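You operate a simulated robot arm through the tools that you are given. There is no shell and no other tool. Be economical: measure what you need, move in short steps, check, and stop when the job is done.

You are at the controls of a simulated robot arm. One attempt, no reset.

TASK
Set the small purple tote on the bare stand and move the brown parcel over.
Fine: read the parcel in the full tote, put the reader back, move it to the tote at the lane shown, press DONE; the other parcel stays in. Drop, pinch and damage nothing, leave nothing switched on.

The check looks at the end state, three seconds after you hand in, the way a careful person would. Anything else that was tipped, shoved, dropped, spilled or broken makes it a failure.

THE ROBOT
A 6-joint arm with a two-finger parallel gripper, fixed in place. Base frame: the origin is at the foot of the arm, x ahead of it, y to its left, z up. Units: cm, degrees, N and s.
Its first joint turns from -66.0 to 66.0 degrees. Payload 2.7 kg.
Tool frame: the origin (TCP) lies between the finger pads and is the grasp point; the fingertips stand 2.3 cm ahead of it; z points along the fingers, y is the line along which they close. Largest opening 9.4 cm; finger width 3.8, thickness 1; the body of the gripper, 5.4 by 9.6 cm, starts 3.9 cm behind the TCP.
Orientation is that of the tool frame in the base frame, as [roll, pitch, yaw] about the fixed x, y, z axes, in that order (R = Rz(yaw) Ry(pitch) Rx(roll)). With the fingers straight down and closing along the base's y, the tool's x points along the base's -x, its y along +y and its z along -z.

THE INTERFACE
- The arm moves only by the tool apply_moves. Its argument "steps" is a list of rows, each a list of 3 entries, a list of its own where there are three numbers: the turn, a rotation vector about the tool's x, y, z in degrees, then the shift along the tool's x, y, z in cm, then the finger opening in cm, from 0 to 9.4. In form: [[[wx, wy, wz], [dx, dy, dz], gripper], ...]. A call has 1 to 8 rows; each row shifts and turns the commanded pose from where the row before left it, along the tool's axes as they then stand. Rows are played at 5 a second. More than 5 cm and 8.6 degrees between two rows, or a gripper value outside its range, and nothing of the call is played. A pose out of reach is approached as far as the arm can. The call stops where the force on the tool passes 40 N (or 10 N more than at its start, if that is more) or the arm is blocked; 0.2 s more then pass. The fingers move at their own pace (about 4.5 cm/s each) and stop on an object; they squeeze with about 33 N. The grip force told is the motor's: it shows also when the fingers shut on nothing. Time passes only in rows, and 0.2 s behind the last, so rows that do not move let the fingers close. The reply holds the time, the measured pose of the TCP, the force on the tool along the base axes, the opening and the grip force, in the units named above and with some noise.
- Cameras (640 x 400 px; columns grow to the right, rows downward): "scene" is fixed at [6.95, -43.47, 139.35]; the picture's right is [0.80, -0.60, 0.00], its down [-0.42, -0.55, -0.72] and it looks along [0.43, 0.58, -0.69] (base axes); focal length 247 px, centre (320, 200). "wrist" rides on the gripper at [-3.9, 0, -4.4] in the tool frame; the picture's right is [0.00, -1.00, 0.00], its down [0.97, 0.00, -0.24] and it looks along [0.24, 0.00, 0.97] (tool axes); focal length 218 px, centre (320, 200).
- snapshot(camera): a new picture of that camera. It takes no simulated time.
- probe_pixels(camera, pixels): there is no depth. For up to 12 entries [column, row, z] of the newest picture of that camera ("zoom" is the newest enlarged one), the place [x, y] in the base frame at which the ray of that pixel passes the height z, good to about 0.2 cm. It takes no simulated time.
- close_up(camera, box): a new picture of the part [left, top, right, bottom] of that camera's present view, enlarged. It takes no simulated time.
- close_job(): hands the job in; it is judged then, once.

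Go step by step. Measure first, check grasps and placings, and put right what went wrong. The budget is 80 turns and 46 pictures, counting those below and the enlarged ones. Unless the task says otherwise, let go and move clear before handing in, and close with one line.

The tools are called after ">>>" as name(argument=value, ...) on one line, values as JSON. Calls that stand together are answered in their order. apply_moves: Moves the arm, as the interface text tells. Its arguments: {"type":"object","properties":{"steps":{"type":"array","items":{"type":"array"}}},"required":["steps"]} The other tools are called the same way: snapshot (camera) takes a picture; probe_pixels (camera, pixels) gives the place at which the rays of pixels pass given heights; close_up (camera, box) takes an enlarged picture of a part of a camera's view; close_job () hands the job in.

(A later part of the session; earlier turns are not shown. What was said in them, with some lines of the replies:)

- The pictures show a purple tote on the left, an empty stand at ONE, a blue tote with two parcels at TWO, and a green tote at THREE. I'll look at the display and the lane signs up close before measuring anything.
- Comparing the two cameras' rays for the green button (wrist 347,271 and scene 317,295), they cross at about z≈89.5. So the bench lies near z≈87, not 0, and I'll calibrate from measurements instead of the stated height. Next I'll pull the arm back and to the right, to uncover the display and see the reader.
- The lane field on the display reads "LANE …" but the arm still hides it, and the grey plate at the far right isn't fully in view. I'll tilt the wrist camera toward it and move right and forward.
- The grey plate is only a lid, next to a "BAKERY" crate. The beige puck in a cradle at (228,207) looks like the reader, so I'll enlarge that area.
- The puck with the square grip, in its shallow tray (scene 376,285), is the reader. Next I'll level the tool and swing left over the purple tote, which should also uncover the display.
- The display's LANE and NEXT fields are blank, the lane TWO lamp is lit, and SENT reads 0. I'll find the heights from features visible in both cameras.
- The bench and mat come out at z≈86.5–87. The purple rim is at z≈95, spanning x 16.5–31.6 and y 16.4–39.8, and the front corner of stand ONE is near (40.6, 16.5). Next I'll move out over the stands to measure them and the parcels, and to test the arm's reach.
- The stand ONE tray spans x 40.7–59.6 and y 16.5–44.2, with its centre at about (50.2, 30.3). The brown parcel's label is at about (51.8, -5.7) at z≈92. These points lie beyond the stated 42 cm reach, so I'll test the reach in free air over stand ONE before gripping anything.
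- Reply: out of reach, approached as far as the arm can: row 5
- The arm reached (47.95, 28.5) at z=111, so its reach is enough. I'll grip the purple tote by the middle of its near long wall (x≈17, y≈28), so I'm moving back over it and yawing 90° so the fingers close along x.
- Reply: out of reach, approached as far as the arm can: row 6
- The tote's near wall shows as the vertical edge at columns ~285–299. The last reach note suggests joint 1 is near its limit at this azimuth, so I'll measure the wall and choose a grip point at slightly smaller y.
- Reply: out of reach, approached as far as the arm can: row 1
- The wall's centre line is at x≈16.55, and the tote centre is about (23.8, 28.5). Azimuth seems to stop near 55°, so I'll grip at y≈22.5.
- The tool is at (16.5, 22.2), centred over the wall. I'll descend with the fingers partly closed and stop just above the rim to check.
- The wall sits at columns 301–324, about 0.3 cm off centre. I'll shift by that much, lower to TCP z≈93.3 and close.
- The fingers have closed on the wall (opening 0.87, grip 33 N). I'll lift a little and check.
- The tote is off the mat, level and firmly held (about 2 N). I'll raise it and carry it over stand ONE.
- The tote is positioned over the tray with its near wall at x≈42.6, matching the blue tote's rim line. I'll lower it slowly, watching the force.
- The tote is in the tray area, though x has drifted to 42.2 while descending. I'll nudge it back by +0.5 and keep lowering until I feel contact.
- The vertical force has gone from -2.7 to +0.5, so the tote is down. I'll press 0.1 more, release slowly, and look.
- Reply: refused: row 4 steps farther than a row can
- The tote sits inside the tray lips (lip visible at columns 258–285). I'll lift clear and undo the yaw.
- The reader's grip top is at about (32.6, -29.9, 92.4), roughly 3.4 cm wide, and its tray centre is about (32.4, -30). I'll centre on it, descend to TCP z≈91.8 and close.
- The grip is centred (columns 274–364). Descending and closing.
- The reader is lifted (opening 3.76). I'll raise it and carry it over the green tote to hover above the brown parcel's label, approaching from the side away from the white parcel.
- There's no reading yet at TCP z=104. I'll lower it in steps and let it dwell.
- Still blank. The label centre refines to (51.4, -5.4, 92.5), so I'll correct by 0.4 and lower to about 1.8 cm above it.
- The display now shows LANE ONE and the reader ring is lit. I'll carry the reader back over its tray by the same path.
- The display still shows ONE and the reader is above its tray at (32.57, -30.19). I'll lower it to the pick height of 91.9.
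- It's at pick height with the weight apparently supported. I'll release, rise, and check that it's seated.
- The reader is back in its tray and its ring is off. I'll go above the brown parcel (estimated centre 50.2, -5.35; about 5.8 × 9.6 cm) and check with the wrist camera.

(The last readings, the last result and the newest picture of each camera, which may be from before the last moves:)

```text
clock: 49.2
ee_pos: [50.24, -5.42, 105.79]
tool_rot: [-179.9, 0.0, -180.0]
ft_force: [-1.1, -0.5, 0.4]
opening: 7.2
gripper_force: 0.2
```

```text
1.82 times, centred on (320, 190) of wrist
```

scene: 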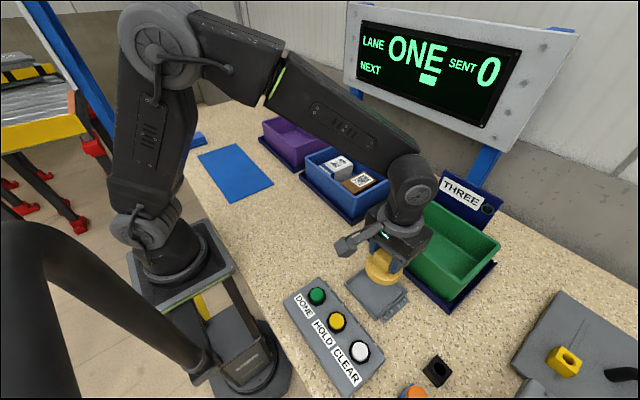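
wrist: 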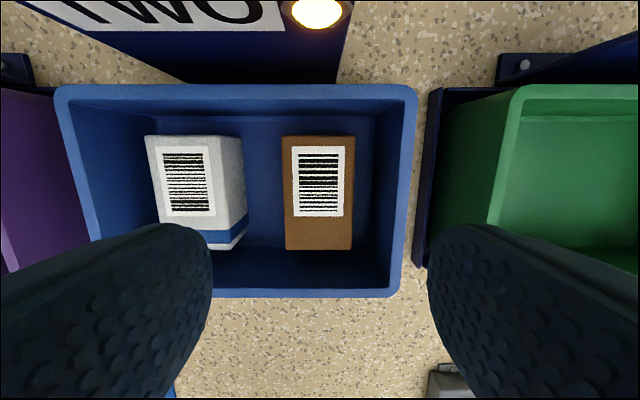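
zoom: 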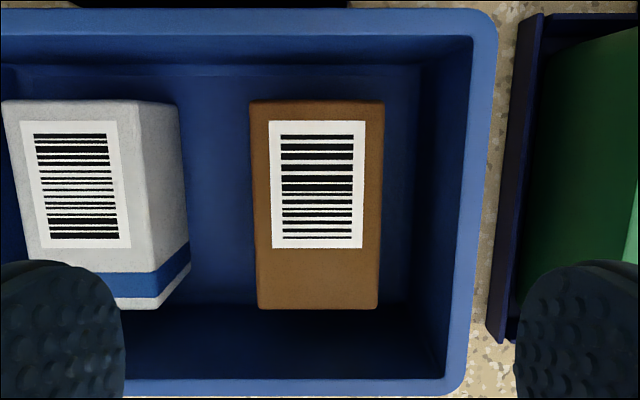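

The parcel spans x 45.1–54.9 and y -8.5 to -2.5, and the tool is centred on it with room on both sides. I'll descend with the opening at 7.0.

>>> apply_moves(steps=[[[0, 0, 0], [0.2, 0, 4.5], 7], [[0, 0, 0], [0, 0, 4.5], 7], [[0, 0, 0], [0, 0, 2.5], 7], [[0, 0, 0], [0, 0, 1.3], 7], [[0, 0, 0], [0, 0, 1.2], 7], [[0, 0, 0], [0, 0, 0], 7]])

```text
clock: 50.6
ee_pos: [50.07, -5.4, 91.56]
tool_rot: [-180.0, 0.0, 179.9]
ft_force: [-0.8, -0.1, 0.5]
opening: 7.03
gripper_force: 0.0
```

>>> apply_moves(steps=[[[0, 0, 0], [0, 0, 0], 6.4], [[0, 0, 0], [0, 0, 0], 5.8], [[0, 0, 0], [0, 0, 0], 5], [[0, 0, 0], [0, 0, 0], 5], [[0, 0, 0], [0, 0, -1], 5], [[0, 0, 0], [0, 0, -2], 5], [[0, 0, 0], [0, 0, 0], 5]])

>>> close_up(camera="scene", box=[260, 90, 440, 230])

```text
clock: 52.2
ee_pos: [50.23, -5.34, 94.68]
tool_rot: [-180.0, 0.0, 180.0]
ft_force: [0.4, -0.7, -0.8]
opening: 5.94
gripper_force: 32.8
```

```text
2.86 times, centred on (350, 160) of scene
```

zoom: 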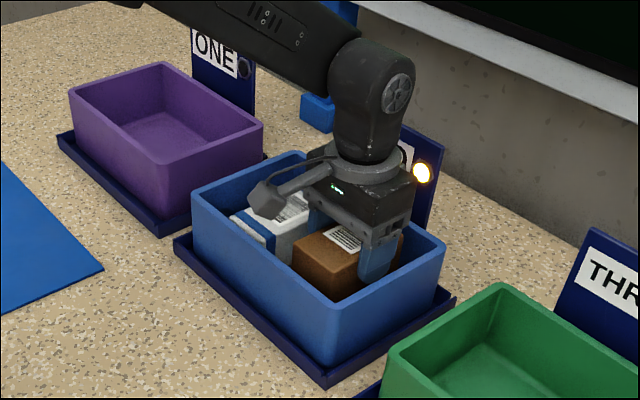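

The parcel is held (opening 5.94, 33 N) and the white one hasn't moved. I'll lift to z≈104 and carry it over the purple tote.

>>> apply_moves(steps=[[[0, 0, 0], [0, 0, -4.6], 5], [[0, 0, 0], [0, 0, -4.6], 5], [[0, 0, 0], [0, 4.4, 0], 5], [[0, 0, 0], [0, 4.4, 0], 5], [[0, 0, 0], [0, 4.4, 0], 5], [[0, 0, 0], [0, 4.4, 0], 5], [[0, 0, 0], [0, 4.4, 0], 5], [[0, 0, 0], [0, 0, 0], 5]])

>>> apply_moves(steps=[[[0, 0, 0], [0, 4.4, 0], 5], [[0, 0, 0], [0, 4.4, 0], 5], [[0, 0, 0], [0, 0, 0], 5], [[0, 0, 0], [0, 0, 0], 5]])

>>> snapshot(camera="wrist")

```text
clock: 54.0
ee_pos: [50.24, 16.7, 103.87]
tool_rot: [180.0, 0.0, -179.9]
ft_force: [0.3, 0.3, -0.5]
opening: 5.96
gripper_force: 33.0
```

```text
clock: 55.0
ee_pos: [50.33, 25.39, 104.0]
tool_rot: [180.0, 0.0, 179.9]
ft_force: [-0.2, -0.3, -1.2]
opening: 5.96
gripper_force: 33.2
```

```text
9 pictures are left
```

wrist: 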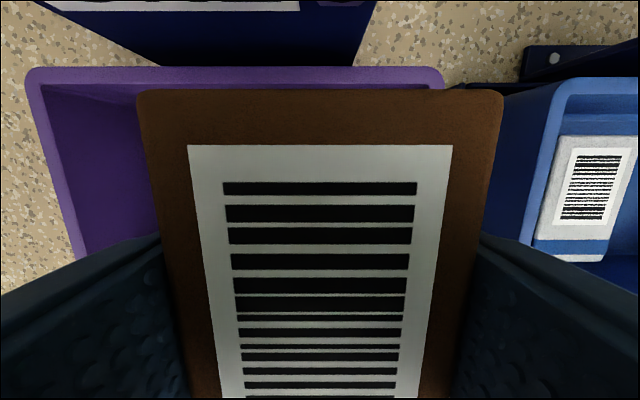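

>>> probe_pixels(camera="wrist", pixels=[[443, 68, 95], [27, 68, 95], [428, 85, 95], [75, 255, 95]])

```text
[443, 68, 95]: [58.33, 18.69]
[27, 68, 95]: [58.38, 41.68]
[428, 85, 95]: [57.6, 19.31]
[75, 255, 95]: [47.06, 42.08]
```

The purple tote's inner space runs x≈44–57.5 and y≈19.4–41, so the parcel (x 45.4–55.2, y 22.4–28.4) fits. Lowering.

>>> apply_moves(steps=[[[0, 0, 0], [0, 0.5, 3.5], 5], [[0, 0, 0], [0, 0, 4], 5], [[0, 0, 0], [0, 0, 3], 5], [[0, 0, 0], [0, 0, 1], 5], [[0, 0, 0], [0, 0, 0], 5]])

>>> apply_moves(steps=[[[0, 0, 0], [0, 0, 0.3], 5], [[0, 0, 0], [0, 0, 0.2], 5], [[0, 0, 0], [0, 0, 0], 5]])

```text
clock: 56.2
ee_pos: [50.17, 25.82, 92.49]
tool_rot: [180.0, -0.1, 179.9]
ft_force: [0.0, -0.5, -1.3]
opening: 5.96
gripper_force: 33.2
```

```text
clock: 57.0
ee_pos: [50.22, 25.98, 91.9]
tool_rot: [179.9, 0.0, -179.9]
ft_force: [-0.1, -0.7, -1.3]
opening: 5.94
gripper_force: 32.3
```

>>> apply_moves(steps=[[[0, 0, 0], [0, 0, 0.2], 5], [[0, 0, 0], [0, 0, 0], 5], [[0, 0, 0], [0, 0, 0], 5]])

>>> apply_moves(steps=[[[0, 0, 0], [0, 0, 0.15], 5], [[0, 0, 0], [0, 0, 0], 5], [[0, 0, 0], [0, 0, 0], 5]])

```text
clock: 57.8
ee_pos: [50.24, 26.07, 91.85]
tool_rot: [180.0, 0.0, 180.0]
ft_force: [0.4, -0.4, -1.8]
opening: 5.98
gripper_force: 33.1
```

```text
clock: 58.6
ee_pos: [50.26, 25.96, 91.64]
tool_rot: [-180.0, -0.1, 179.9]
ft_force: [-0.6, 0.0, -1.9]
opening: 5.96
gripper_force: 33.3
```

>>> apply_moves(steps=[[[0, 0, 0], [0, 0, 0.15], 5], [[0, 0, 0], [0, 0, 0], 5], [[0, 0, 0], [0, 0, 0], 5]])

>>> apply_moves(steps=[[[0, 0, 0], [0, 0, 0.12], 5], [[0, 0, 0], [0, 0, 0], 5], [[0, 0, 0], [0, 0, 0], 5]])

```text
clock: 59.4
ee_pos: [50.24, 25.99, 91.62]
tool_rot: [179.9, 0.1, 180.0]
ft_force: [-4.2, -1.7, 15.0]
opening: 5.92
gripper_force: 32.9
```

```text
clock: 60.2
ee_pos: [50.26, 25.88, 91.57]
tool_rot: [-180.0, 0.2, -179.9]
ft_force: [-7.3, -0.5, 25.6]
opening: 6.0
gripper_force: 32.9
```

Contact: about 25 N upward, so the parcel is on the tote floor. I'll ease up slightly, then release gently and rise.

>>> apply_moves(steps=[[[0, 0, 0], [0, 0, -0.2], 5], [[0, 0, 0], [0, 0, 0], 5.9], [[0, 0, 0], [0, 0, 0], 6.4], [[0, 0, 0], [0, 0, 0], 7.2], [[0, 0, 0], [0, 0, 0], 7.2]])

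>>> apply_moves(steps=[[[0, 0, 0], [0, 0, -3], 7.2], [[0, 0, 0], [0, 0, -4.5], 7.2], [[0, 0, 0], [0, 0, -4.5], 7.2], [[0, 0, 0], [2, -2, 0], 7.2], [[0, 0, 0], [3, -3.9, 0], 7.2], [[0, 0, 0], [3, -3.9, 0], 5], [[0, 0, 0], [3, -3.9, 0], 2], [[0, 0, 0], [0, 0, 0], 0]])

>>> snapshot(camera="scene")

```text
clock: 61.4
ee_pos: [50.28, 25.9, 91.56]
tool_rot: [179.9, -0.1, 180.0]
ft_force: [0.4, -0.7, -0.5]
opening: 7.21
gripper_force: 0.0
```

```text
clock: 63.2
ee_pos: [38.93, 12.02, 103.14]
tool_rot: [-180.0, -0.1, -179.9]
ft_force: [0.1, 0.1, 0.1]
opening: 0.34
gripper_force: 0.1
```

```text
8 pictures are left
```

scene: 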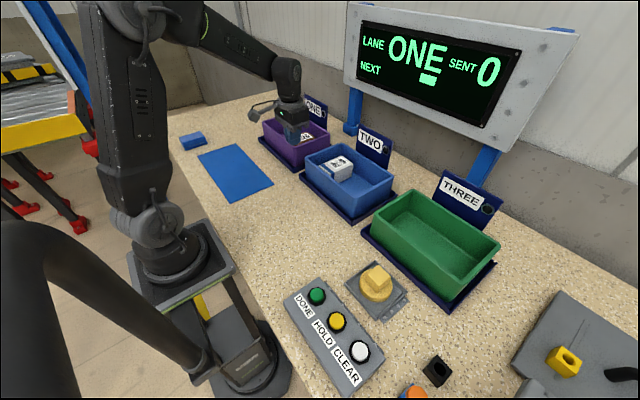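

The parcel is in the purple tote, the white one is still in the blue tote, and the reader is in its cradle. Next is DONE, with fingers closed; triangulation puts it at about (20.5, -24.4, 89.5).

>>> apply_moves(steps=[[[0, 0, 0], [2.25, -4.4, 0], 0], [[0, 0, 0], [2.25, -4.4, 0], 0], [[0, 0, 0], [2.25, -4.4, 0], 0], [[0, 0, 0], [2.25, -4.4, 0], 0], [[0, 0, 0], [2.25, -4.4, 0], 0], [[0, 0, 0], [2.25, -4.4, 0], 0], [[0, 0, 0], [2.25, -4.4, 0], 0], [[0, 0, 0], [2.25, -4.4, 0], 0]])

>>> apply_moves(steps=[[[0, 0, 0], [0, -1.2, 3], 0], [[0, 0, 0], [0, 0, 3], 0], [[0, 0, 0], [0, 0, 0], 0]])

>>> snapshot(camera="wrist")

```text
clock: 65.0
ee_pos: [21.45, -23.05, 103.44]
tool_rot: [180.0, 0.0, -180.0]
ft_force: [-0.2, 0.4, -0.2]
opening: 0.0
gripper_force: 33.2
```

```text
clock: 65.8
ee_pos: [21.3, -24.33, 97.42]
tool_rot: [-180.0, 0.0, 179.9]
ft_force: [-0.4, -0.1, 0.9]
opening: 0.0
gripper_force: 33.4
```

```text
7 pictures are left
```

wrist: 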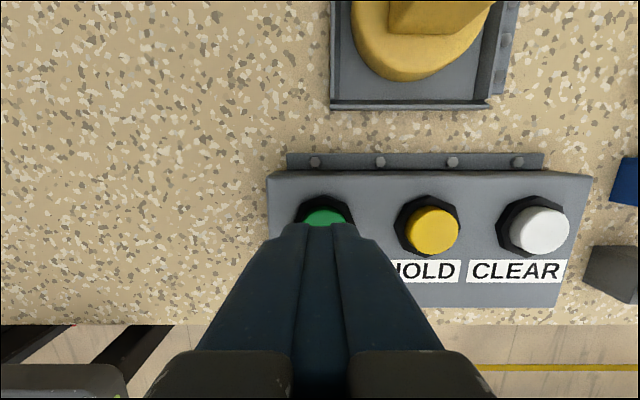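

>>> probe_pixels(camera="wrist", pixels=[[325, 230, 89.5], [433, 231, 89.5], [541, 230, 89.5], [325, 230, 88.5]])

>>> probe_pixels(camera="scene", pixels=[[317, 295, 89.5], [336, 321, 89.5], [360, 349, 89.5]])

```text
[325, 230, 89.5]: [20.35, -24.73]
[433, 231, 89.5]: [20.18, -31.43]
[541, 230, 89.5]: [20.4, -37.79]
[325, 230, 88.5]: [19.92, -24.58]
```

```text
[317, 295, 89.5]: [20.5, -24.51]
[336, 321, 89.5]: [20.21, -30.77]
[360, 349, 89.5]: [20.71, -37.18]
```

DONE is at (20.4, -24.6). I'll align on it, come down to just above, then press in small steps.

>>> apply_moves(steps=[[[0, 0, 0], [0.9, -0.25, 2], 0], [[0, 0, 0], [0, 0, 2.4], 0], [[0, 0, 0], [0, 0, 0.4], 0], [[0, 0, 0], [0, 0, 0.3], 0], [[0, 0, 0], [0, 0, 0], 0]])

```text
clock: 67.0
ee_pos: [20.52, -24.52, 92.26]
tool_rot: [-180.0, 0.0, -180.0]
ft_force: [-0.3, -0.8, 1.3]
opening: 0.0
gripper_force: 32.8
```

>>> apply_moves(steps=[[[0, 0, 0], [0, 0, 0.2], 0], [[0, 0, 0], [0, 0, 0.2], 0], [[0, 0, 0], [0, 0, 0.2], 0], [[0, 0, 0], [0, 0, 0], 0]])

```text
clock: 68.0
ee_pos: [20.39, -24.57, 91.75]
tool_rot: [-179.9, 0.0, 179.9]
ft_force: [-0.6, 3.6, 14.4]
opening: 0.0
gripper_force: 32.5
```

I have contact at 14 N. I'll check whether it has registered.

>>> close_up(camera="scene", box=[280, 10, 600, 210])

```text
2.00 times, centred on (440, 110) of scene
```

zoom: 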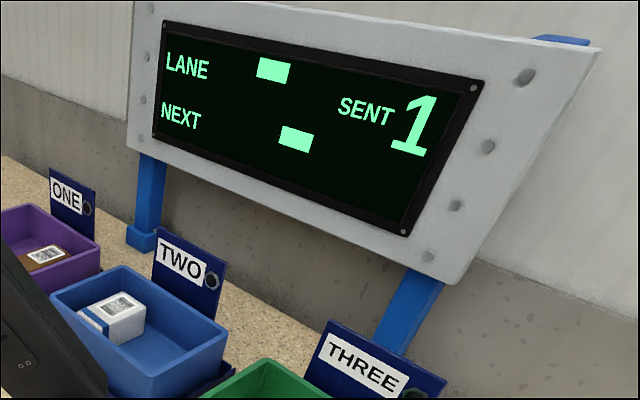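

SENT reads 1 and all the lane lamps are off. I'll rise clear and make a final check.

>>> apply_moves(steps=[[[0, 0, 0], [0, 0, -2], 0], [[0, 0, 0], [0, 0, -4], 0], [[0, 0, 0], [0, 0, -4.5], 0], [[0, 0, 0], [0, 0, -4.5], 2], [[0, 0, 0], [0, 3, -3], 4], [[0, 0, 0], [0, 3, -3], 5], [[0, 0, 0], [0, 0, 0], 5]])

>>> snapshot(camera="scene")

>>> close_up(camera="scene", box=[230, 80, 410, 230])

>>> close_up(camera="scene", box=[270, 240, 470, 390])

```text
clock: 69.6
ee_pos: [20.49, -18.34, 112.89]
tool_rot: [-179.9, 0.0, -180.0]
ft_force: [0.0, -0.3, -0.9]
opening: 5.01
gripper_force: 0.1
```

```text
5 pictures are left
```

scene: 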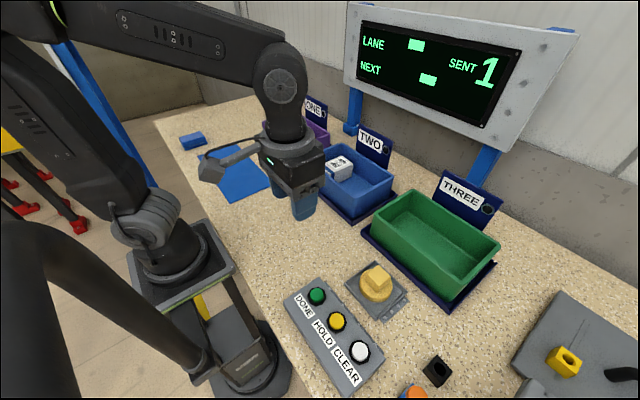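

```text
2.67 times, centred on (320, 155) of scene
```

zoom: 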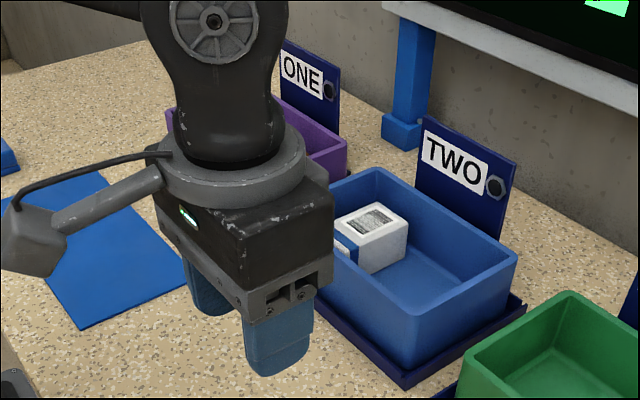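

```text
2.67 times, centred on (370, 315) of scene
```

zoom: 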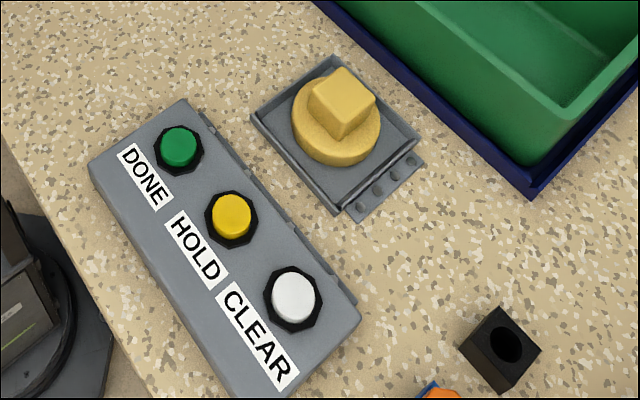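

The pictures show everything in place: SENT reads 1, all lane lamps are off, the reader is seated, the white parcel is in the blue tote, and the brown parcel was last seen in the purple tote on stand ONE. The arm is clear, so I'm handing in.

>>> close_job()

```text
The job is handed in.
```

The job is handed in: the purple tote is on stand ONE, the brown parcel was read (the display showed lane ONE) and moved into it, the reader is back in its cradle, and DONE registered (SENT 1) with all lamps off.
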